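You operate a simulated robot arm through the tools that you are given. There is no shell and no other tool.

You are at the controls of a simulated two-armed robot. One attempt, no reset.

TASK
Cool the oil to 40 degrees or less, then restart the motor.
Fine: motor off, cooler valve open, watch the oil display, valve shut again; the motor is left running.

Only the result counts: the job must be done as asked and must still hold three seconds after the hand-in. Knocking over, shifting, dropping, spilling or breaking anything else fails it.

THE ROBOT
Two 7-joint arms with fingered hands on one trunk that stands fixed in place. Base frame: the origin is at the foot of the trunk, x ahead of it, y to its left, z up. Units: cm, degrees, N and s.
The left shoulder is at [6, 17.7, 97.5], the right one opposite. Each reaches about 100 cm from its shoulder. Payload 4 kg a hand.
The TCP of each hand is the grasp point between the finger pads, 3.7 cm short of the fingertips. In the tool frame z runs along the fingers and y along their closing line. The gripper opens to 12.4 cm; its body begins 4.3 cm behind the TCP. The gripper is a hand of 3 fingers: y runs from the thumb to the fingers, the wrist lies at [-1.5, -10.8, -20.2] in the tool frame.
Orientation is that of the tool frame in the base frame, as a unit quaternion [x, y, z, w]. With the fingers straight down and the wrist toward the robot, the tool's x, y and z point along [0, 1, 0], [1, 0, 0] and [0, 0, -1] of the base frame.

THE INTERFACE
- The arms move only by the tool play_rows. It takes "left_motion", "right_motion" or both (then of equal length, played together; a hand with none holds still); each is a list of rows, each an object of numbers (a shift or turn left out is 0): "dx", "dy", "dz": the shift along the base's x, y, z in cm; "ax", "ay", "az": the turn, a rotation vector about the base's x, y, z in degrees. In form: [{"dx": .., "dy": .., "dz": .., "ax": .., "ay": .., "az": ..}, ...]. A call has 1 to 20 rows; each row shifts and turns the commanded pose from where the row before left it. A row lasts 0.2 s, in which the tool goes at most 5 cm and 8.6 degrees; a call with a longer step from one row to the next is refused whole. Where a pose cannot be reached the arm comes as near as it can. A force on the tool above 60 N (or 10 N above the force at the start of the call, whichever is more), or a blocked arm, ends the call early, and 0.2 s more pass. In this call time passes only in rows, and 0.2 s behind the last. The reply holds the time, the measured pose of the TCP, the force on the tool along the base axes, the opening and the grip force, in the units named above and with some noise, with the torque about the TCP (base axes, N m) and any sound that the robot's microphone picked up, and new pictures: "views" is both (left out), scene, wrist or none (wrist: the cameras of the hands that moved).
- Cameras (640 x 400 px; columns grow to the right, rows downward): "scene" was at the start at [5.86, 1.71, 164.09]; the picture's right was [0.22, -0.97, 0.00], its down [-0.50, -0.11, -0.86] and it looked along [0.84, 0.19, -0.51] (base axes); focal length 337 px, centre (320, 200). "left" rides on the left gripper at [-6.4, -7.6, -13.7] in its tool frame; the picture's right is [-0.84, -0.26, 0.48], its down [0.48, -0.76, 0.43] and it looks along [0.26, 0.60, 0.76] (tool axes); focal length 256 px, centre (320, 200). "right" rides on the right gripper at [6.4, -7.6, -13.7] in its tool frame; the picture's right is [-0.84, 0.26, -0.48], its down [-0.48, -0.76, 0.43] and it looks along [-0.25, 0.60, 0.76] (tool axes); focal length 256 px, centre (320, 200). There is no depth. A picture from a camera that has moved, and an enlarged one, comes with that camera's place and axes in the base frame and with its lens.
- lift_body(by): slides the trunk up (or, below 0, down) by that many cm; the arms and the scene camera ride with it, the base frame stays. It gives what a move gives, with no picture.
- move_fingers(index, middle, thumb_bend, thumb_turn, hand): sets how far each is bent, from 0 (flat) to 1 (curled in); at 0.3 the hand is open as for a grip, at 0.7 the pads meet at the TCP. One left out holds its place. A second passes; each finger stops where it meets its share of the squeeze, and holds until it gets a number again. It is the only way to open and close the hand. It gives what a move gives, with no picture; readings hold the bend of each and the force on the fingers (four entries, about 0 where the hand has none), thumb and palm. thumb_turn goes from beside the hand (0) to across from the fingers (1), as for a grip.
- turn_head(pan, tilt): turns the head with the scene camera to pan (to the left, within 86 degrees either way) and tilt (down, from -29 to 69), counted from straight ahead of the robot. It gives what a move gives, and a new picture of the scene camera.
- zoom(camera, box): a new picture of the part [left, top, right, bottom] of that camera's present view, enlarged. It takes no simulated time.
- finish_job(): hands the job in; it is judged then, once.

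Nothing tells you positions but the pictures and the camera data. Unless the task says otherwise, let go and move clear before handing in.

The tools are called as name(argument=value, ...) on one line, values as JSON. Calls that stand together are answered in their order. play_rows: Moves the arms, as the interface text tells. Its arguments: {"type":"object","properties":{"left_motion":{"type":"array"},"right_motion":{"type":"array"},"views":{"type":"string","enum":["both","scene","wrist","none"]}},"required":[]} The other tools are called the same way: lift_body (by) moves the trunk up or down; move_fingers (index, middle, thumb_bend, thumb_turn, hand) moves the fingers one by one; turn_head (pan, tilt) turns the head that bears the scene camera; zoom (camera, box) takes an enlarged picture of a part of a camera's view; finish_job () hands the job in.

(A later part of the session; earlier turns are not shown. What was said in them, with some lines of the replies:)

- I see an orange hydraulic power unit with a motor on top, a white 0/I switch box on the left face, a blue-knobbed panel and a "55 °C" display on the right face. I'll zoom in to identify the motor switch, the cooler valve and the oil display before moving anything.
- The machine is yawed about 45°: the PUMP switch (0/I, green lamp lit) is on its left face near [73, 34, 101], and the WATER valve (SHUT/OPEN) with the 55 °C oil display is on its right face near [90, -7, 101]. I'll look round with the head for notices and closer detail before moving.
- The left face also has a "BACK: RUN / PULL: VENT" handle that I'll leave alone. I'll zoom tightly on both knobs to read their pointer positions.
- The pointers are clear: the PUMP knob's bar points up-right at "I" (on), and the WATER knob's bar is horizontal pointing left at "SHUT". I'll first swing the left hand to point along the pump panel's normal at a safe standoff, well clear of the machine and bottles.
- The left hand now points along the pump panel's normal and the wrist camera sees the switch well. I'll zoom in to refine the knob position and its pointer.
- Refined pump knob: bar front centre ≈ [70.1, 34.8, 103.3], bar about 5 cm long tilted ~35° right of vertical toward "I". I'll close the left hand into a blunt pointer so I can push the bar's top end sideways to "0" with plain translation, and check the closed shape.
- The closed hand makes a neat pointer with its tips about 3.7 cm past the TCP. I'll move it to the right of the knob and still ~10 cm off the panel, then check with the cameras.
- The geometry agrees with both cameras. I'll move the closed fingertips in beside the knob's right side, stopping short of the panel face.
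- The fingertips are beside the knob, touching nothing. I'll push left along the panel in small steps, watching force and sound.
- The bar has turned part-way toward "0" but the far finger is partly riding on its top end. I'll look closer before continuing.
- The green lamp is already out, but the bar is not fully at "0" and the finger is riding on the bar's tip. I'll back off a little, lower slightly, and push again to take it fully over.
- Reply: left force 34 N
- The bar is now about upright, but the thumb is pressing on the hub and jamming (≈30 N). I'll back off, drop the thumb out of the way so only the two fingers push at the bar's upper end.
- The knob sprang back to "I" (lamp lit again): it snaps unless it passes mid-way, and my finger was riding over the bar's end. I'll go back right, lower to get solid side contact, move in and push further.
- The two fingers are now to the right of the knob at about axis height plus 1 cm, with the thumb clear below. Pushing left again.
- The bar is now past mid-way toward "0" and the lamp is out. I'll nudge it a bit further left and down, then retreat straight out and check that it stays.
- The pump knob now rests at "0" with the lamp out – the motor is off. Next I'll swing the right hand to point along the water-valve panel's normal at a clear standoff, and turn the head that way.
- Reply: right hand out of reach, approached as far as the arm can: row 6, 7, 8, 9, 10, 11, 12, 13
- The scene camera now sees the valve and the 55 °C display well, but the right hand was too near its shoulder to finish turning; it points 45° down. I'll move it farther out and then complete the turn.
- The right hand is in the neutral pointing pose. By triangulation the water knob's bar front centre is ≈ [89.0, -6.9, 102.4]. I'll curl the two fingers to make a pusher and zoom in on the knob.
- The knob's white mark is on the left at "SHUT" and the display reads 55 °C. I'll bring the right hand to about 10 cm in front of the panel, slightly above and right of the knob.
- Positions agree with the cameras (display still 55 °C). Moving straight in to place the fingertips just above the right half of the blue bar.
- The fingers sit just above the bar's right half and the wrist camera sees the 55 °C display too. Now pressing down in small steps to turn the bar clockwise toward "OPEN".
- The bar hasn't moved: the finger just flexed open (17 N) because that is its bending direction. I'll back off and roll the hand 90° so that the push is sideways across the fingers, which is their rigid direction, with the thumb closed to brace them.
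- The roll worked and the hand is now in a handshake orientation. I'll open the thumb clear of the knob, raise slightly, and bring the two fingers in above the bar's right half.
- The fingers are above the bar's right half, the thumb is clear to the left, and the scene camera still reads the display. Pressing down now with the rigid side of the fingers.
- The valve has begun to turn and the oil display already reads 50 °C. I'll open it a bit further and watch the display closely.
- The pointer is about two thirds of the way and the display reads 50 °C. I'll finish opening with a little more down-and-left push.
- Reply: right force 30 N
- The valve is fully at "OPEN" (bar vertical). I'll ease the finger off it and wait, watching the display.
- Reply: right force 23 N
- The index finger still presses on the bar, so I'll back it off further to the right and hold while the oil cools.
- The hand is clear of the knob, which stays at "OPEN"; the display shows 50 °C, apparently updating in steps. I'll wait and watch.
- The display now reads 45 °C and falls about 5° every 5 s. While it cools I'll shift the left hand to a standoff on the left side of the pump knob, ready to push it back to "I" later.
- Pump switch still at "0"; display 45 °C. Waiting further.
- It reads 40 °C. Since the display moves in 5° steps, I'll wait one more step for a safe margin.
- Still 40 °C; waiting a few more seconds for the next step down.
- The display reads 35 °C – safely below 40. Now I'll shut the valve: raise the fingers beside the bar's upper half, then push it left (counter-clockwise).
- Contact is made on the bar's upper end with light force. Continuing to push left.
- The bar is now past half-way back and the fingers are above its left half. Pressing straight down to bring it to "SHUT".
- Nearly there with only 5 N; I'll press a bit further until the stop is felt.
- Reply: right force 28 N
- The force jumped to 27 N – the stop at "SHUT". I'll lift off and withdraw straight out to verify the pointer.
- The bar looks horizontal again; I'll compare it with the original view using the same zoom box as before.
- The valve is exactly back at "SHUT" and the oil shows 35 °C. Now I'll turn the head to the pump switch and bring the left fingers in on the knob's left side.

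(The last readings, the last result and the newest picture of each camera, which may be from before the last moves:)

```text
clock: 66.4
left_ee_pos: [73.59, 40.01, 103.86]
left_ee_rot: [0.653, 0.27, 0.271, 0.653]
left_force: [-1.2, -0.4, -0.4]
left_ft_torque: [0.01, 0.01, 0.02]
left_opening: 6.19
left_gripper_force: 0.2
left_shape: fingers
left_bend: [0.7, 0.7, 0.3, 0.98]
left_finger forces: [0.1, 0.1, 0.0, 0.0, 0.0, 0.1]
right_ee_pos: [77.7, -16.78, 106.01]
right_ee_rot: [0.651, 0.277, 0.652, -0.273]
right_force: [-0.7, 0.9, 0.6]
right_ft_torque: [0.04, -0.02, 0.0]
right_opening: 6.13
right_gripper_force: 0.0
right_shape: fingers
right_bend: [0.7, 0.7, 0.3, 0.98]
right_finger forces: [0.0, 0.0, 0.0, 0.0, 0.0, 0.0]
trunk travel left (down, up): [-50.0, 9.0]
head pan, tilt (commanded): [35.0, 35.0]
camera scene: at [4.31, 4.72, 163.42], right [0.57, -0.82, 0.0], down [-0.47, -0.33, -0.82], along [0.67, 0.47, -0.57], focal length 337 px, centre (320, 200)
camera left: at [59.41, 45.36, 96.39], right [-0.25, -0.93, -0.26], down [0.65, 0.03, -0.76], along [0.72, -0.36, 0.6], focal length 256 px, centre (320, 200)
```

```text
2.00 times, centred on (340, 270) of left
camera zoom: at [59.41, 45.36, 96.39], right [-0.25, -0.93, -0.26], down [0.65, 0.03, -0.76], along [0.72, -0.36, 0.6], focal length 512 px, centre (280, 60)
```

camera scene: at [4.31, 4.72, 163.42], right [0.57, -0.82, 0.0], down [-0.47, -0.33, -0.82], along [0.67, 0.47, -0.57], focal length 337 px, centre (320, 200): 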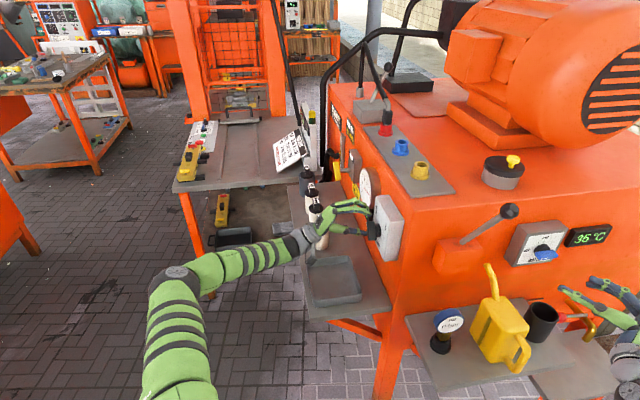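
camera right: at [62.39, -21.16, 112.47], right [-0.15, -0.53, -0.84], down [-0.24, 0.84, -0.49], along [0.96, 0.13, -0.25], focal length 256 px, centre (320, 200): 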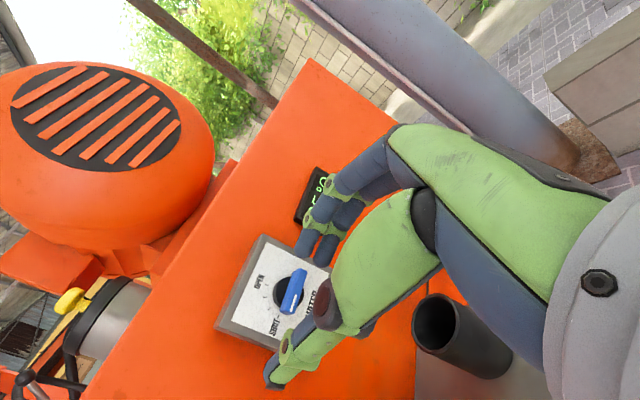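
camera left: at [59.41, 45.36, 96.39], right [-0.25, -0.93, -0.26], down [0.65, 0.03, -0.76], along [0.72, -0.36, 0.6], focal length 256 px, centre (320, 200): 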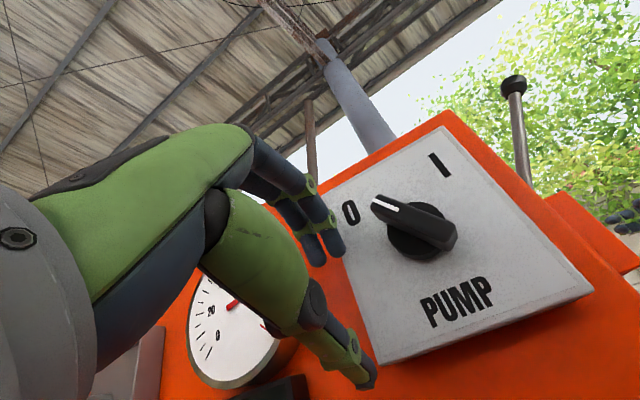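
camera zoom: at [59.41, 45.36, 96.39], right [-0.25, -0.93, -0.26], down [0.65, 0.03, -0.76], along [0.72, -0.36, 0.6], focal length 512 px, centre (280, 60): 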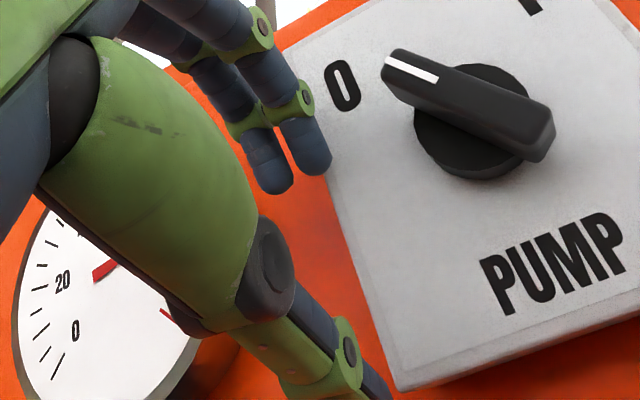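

The fingers are to the left of the knob at the right depth. Pushing right toward "I".

play_rows(left_motion=[{"dx": -0.5, "dy": -0.5}, {"dx": -0.5, "dy": -0.5}, {"dx": -0.5, "dy": -0.5}, {"dx": -0.5, "dy": -0.5}, {"dx": -0.5, "dy": -0.5}, {"dx": -0.5, "dy": -0.5}, {"dx": -0.4, "dy": -0.4}], views="both")

zoom(camera="scene", box=[320, 170, 420, 260])

zoom(camera="left", box=[180, 170, 500, 370])

```text
clock: 68.0
left_ee_pos: [70.1, 36.91, 104.22]
left_ee_rot: [0.652, 0.27, 0.271, 0.654]
left_force: [0.1, 6.1, 9.5]
left_ft_torque: [-0.38, -0.16, 0.11]
left_opening: 7.07
left_gripper_force: 6.0
left_shape: fingers
left_bend: [0.65, 0.7, 0.3, 0.98]
left_finger forces: [10.9, 0.0, 0.1, 0.0, 0.0, 0.0]
right_ee_pos: [77.47, -16.73, 106.12]
right_ee_rot: [0.651, 0.278, 0.651, -0.273]
right_force: [0.5, 0.2, -0.4]
right_ft_torque: [0.02, 0.04, 0.02]
right_opening: 6.16
right_gripper_force: 0.1
right_shape: fingers
right_bend: [0.7, 0.7, 0.3, 0.98]
right_finger forces: [0.0, 0.0, 0.0, 0.1, 0.1, 0.0]
trunk travel left (down, up): [-50.0, 9.0]
head pan, tilt (commanded): [35.0, 35.0]
camera scene: at [4.2, 4.76, 163.44], right [0.57, -0.82, 0.0], down [-0.47, -0.33, -0.82], along [0.67, 0.47, -0.57], focal length 337 px, centre (320, 200)
camera left: at [55.92, 42.01, 96.49], right [-0.25, -0.93, -0.26], down [0.65, 0.03, -0.76], along [0.72, -0.36, 0.6], focal length 256 px, centre (320, 200)
```

scene: 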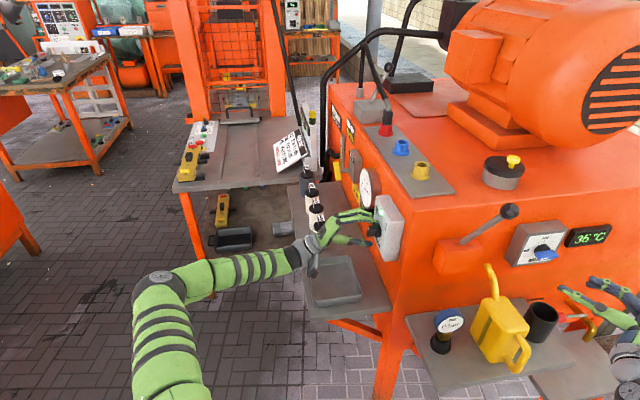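
left: 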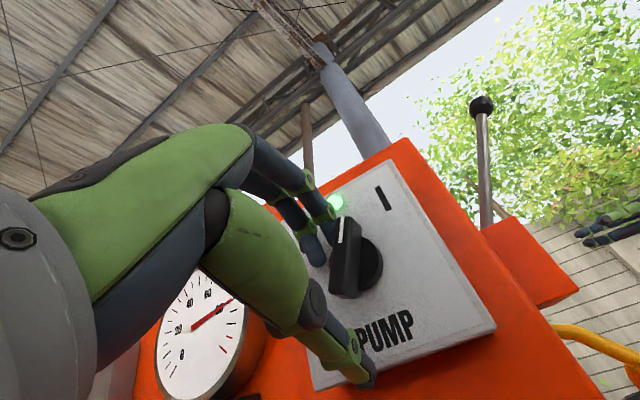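

```text
4.44 times, centred on (370, 215) of scene
camera zoom: at [4.2, 4.76, 163.44], right [0.57, -0.82, 0.0], down [-0.47, -0.33, -0.82], along [0.67, 0.47, -0.57], focal length 1497 px, centre (98, 133)
```

zoom: 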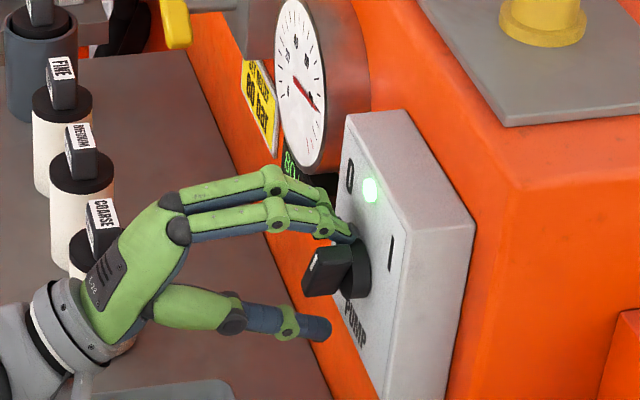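

```text
2.00 times, centred on (340, 270) of left
camera zoom: at [55.92, 42.01, 96.49], right [-0.25, -0.93, -0.26], down [0.65, 0.03, -0.76], along [0.72, -0.36, 0.6], focal length 512 px, centre (280, 60)
```

zoom: 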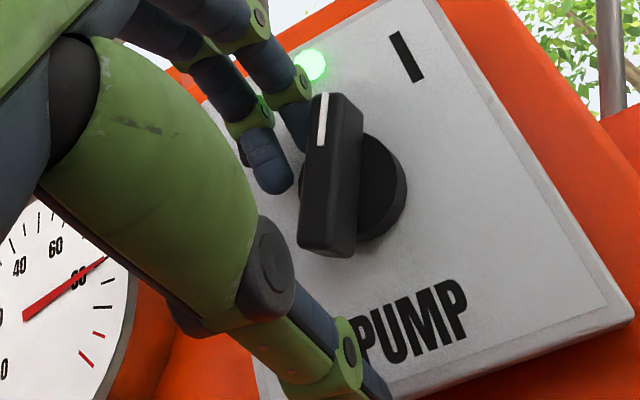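

The green lamp is lit again. I'll nudge a little further to seat the knob fully at "I", then withdraw straight out.

play_rows(left_motion=[{"dx": -0.5, "dy": -0.5}, {"dx": -0.5, "dy": -0.5}, {"dx": -0.3, "dy": -0.3, "dz": -0.3}, {"dx": -1.0, "dy": 1.0}, {"dx": -1.5, "dy": 1.5}, {"dx": -1.5, "dy": 1.5}, {"dx": -1.5, "dy": 1.5}, {"dx": -1.5, "dy": 1.5}], views="both")

zoom(camera="scene", box=[320, 170, 420, 260])

zoom(camera="left", box=[180, 170, 500, 370])

zoom(camera="scene", box=[490, 200, 630, 290])

```text
clock: 69.8
left_ee_pos: [61.8, 42.43, 103.57]
left_ee_rot: [0.654, 0.27, 0.27, 0.653]
left_force: [0.0, 0.7, 0.5]
left_ft_torque: [-0.04, 0.05, 0.01]
left_opening: 6.18
left_gripper_force: 0.0
left_shape: fingers
left_bend: [0.7, 0.7, 0.3, 0.98]
left_finger forces: [0.1, 0.0, 0.1, 0.0, 0.0, 0.1]
right_ee_pos: [77.44, -16.71, 105.97]
right_ee_rot: [0.651, 0.277, 0.652, -0.272]
right_force: [0.2, 0.4, -0.2]
right_ft_torque: [-0.02, -0.02, 0.0]
right_opening: 6.17
right_gripper_force: 0.0
right_shape: fingers
right_bend: [0.7, 0.7, 0.3, 0.98]
right_finger forces: [0.0, 0.0, 0.1, 0.1, 0.1, 0.0]
trunk travel left (down, up): [-50.0, 9.0]
head pan, tilt (commanded): [35.0, 35.0]
camera scene: at [4.25, 4.75, 163.42], right [0.57, -0.82, 0.0], down [-0.47, -0.33, -0.82], along [0.67, 0.47, -0.57], focal length 337 px, centre (320, 200)
camera left: at [47.69, 47.62, 96.06], right [-0.25, -0.93, -0.26], down [0.65, 0.03, -0.76], along [0.72, -0.36, 0.6], focal length 256 px, centre (320, 200)
```

scene: 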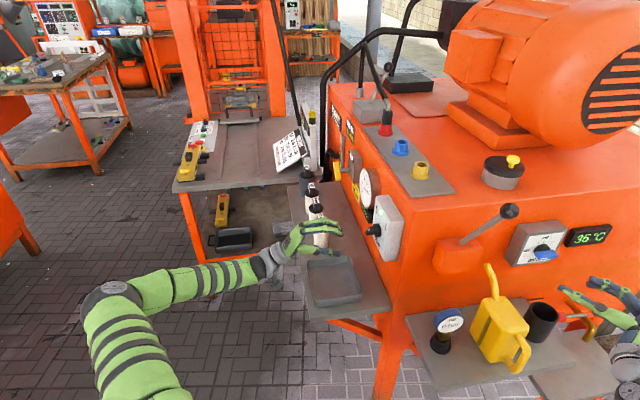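
left: 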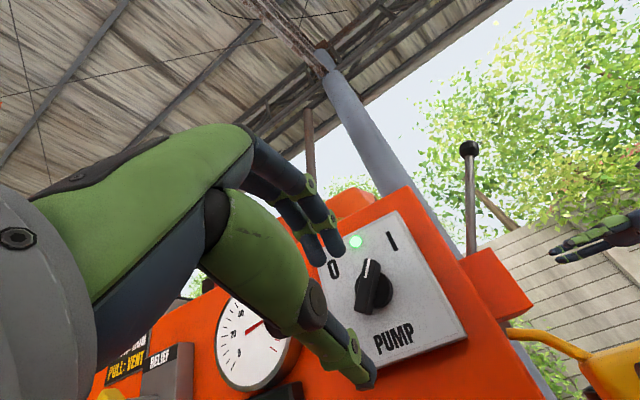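

```text
4.44 times, centred on (370, 215) of scene
camera zoom: at [4.25, 4.75, 163.42], right [0.57, -0.82, 0.0], down [-0.47, -0.33, -0.82], along [0.67, 0.47, -0.57], focal length 1497 px, centre (98, 133)
```

zoom: 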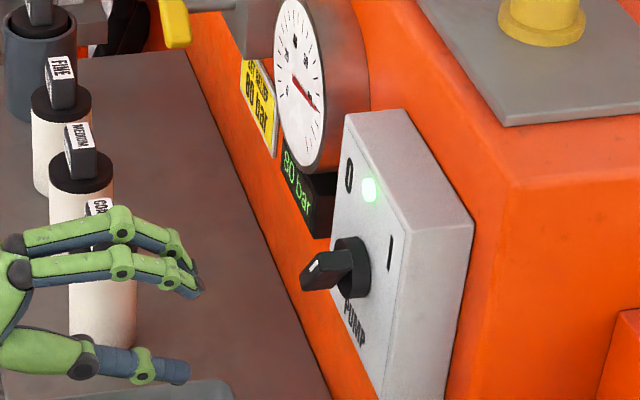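

```text
2.00 times, centred on (340, 270) of left
camera zoom: at [47.69, 47.62, 96.06], right [-0.25, -0.93, -0.26], down [0.65, 0.03, -0.76], along [0.72, -0.36, 0.6], focal length 512 px, centre (280, 60)
```

zoom: 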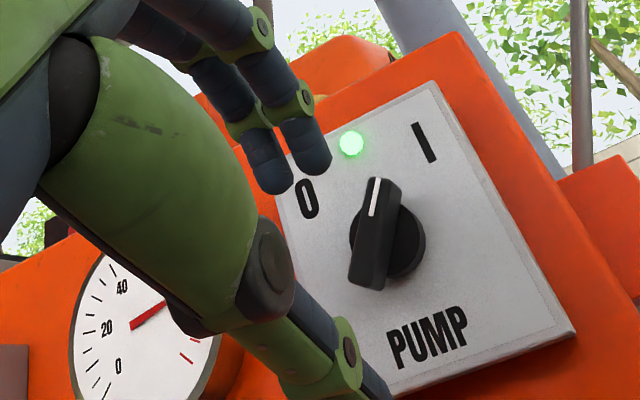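

```text
4.44 times, centred on (560, 245) of scene
camera zoom: at [4.25, 4.75, 163.42], right [0.57, -0.82, 0.0], down [-0.47, -0.33, -0.82], along [0.67, 0.47, -0.57], focal length 1497 px, centre (-747, 0)
```

zoom: 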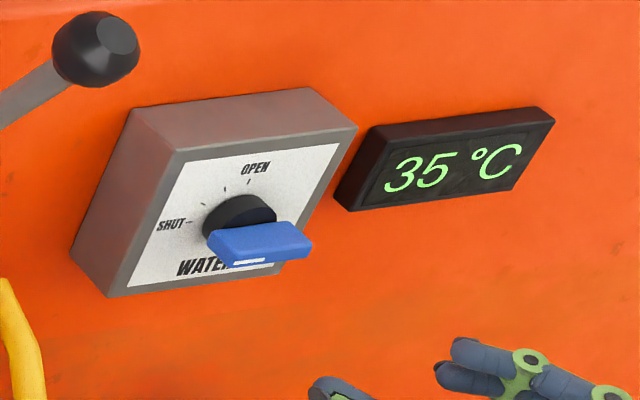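

The pump knob is back at "I" with the lamp lit, the valve is at "SHUT", and the oil shows 35 °C. I'll back both hands off a bit more and check once again that everything holds.

play_rows(left_motion=[{"dx": -1.5, "dy": 1.5}, {"dx": -1.5, "dy": 1.5}, {"dx": -1.5, "dy": 1.5}, {"dx": 0}, {"dx": 0}], right_motion=[{"dx": -1.5, "dy": -1.5}, {"dx": -1.5, "dy": -1.5}, {"dx": -1.5, "dy": -1.5}, {"dx": 0}, {"dx": 0}], views="scene")

zoom(camera="scene", box=[490, 200, 630, 290])

zoom(camera="scene", box=[320, 170, 420, 260])

```text
clock: 71.0
left_ee_pos: [57.31, 46.91, 103.69]
left_ee_rot: [0.653, 0.27, 0.27, 0.654]
left_force: [0.1, -0.3, 0.1]
left_ft_torque: [0.02, -0.04, 0.01]
left_opening: 6.19
left_gripper_force: 0.1
left_shape: fingers
left_bend: [0.7, 0.7, 0.3, 0.98]
left_finger forces: [0.0, 0.0, 0.0, 0.1, 0.1, 0.1]
right_ee_pos: [73.0, -21.29, 105.97]
right_ee_rot: [0.652, 0.277, 0.651, -0.273]
right_force: [0.2, 0.2, 0.4]
right_ft_torque: [-0.02, -0.01, 0.02]
right_opening: 6.14
right_gripper_force: 0.2
right_shape: fingers
right_bend: [0.7, 0.7, 0.3, 0.98]
right_finger forces: [0.0, 0.0, 0.0, 0.0, 0.1, 0.1]
trunk travel left (down, up): [-50.0, 9.0]
head pan, tilt (commanded): [35.0, 35.0]
camera scene: at [4.3, 4.74, 163.42], right [0.57, -0.82, 0.0], down [-0.47, -0.33, -0.82], along [0.67, 0.47, -0.57], focal length 337 px, centre (320, 200)
```

scene: 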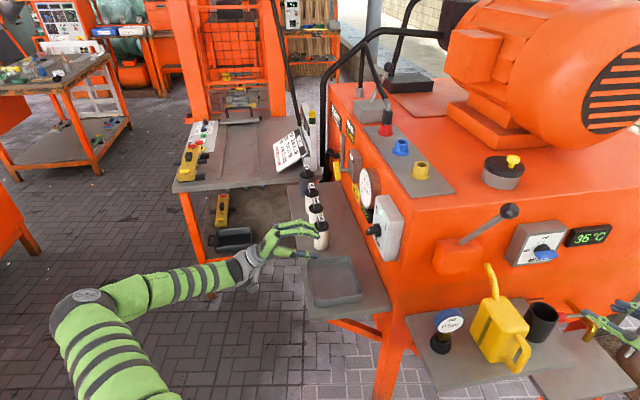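

```text
4.44 times, centred on (560, 245) of scene
camera zoom: at [4.3, 4.74, 163.42], right [0.57, -0.82, 0.0], down [-0.47, -0.33, -0.82], along [0.67, 0.47, -0.57], focal length 1497 px, centre (-747, 0)
```

zoom: 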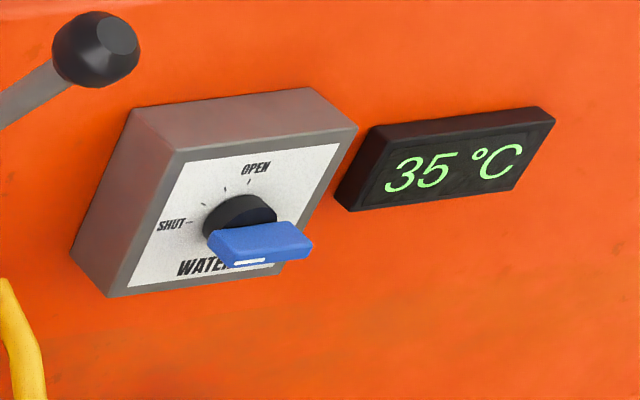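

```text
4.44 times, centred on (370, 215) of scene
camera zoom: at [4.3, 4.74, 163.42], right [0.57, -0.82, 0.0], down [-0.47, -0.33, -0.82], along [0.67, 0.47, -0.57], focal length 1497 px, centre (98, 133)
```

zoom: 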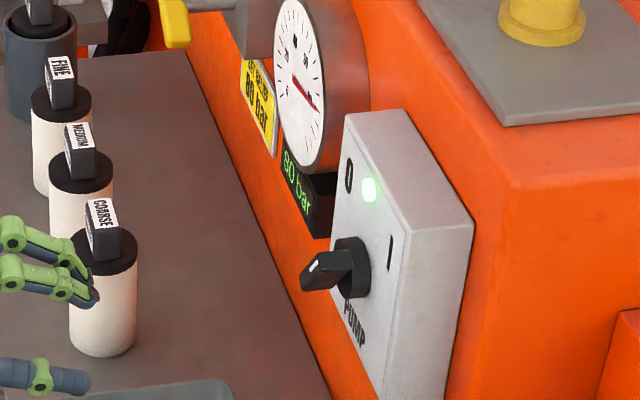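

The oil reads 35 °C, the water valve is at "SHUT", and the pump switch is at "I" with its green lamp lit. Both hands are clear and nothing else has been moved, so I'm handing in.

finish_job()

```text
The job is handed in.
```

The oil is cooled and the motor is running again. When I handed in, the display read 35 °C, the water valve was at "SHUT", and the pump switch was at "I" with its green lamp lit. I have no verdict back from the hand-in.

- **Motor off:** My first push at the pump switch didn't carry it past half-way. It sprang back to "I" and the lamp came back on, so the motor may have gone off and on once. The second push took it to "0", and it stayed there until the restart.
- **Cooling:** With the valve fully open the display fell in 5° steps. I waited for 35 °C rather than stopping at the first 40 °C reading, because 40 could have been a rounded figure.
- **Valve shut:** I pressed the valve knob closed until it hit its stop, and it then matched its starting position.

Both hands are clear of the machine, and the pictures showed nothing else moved or knocked over.
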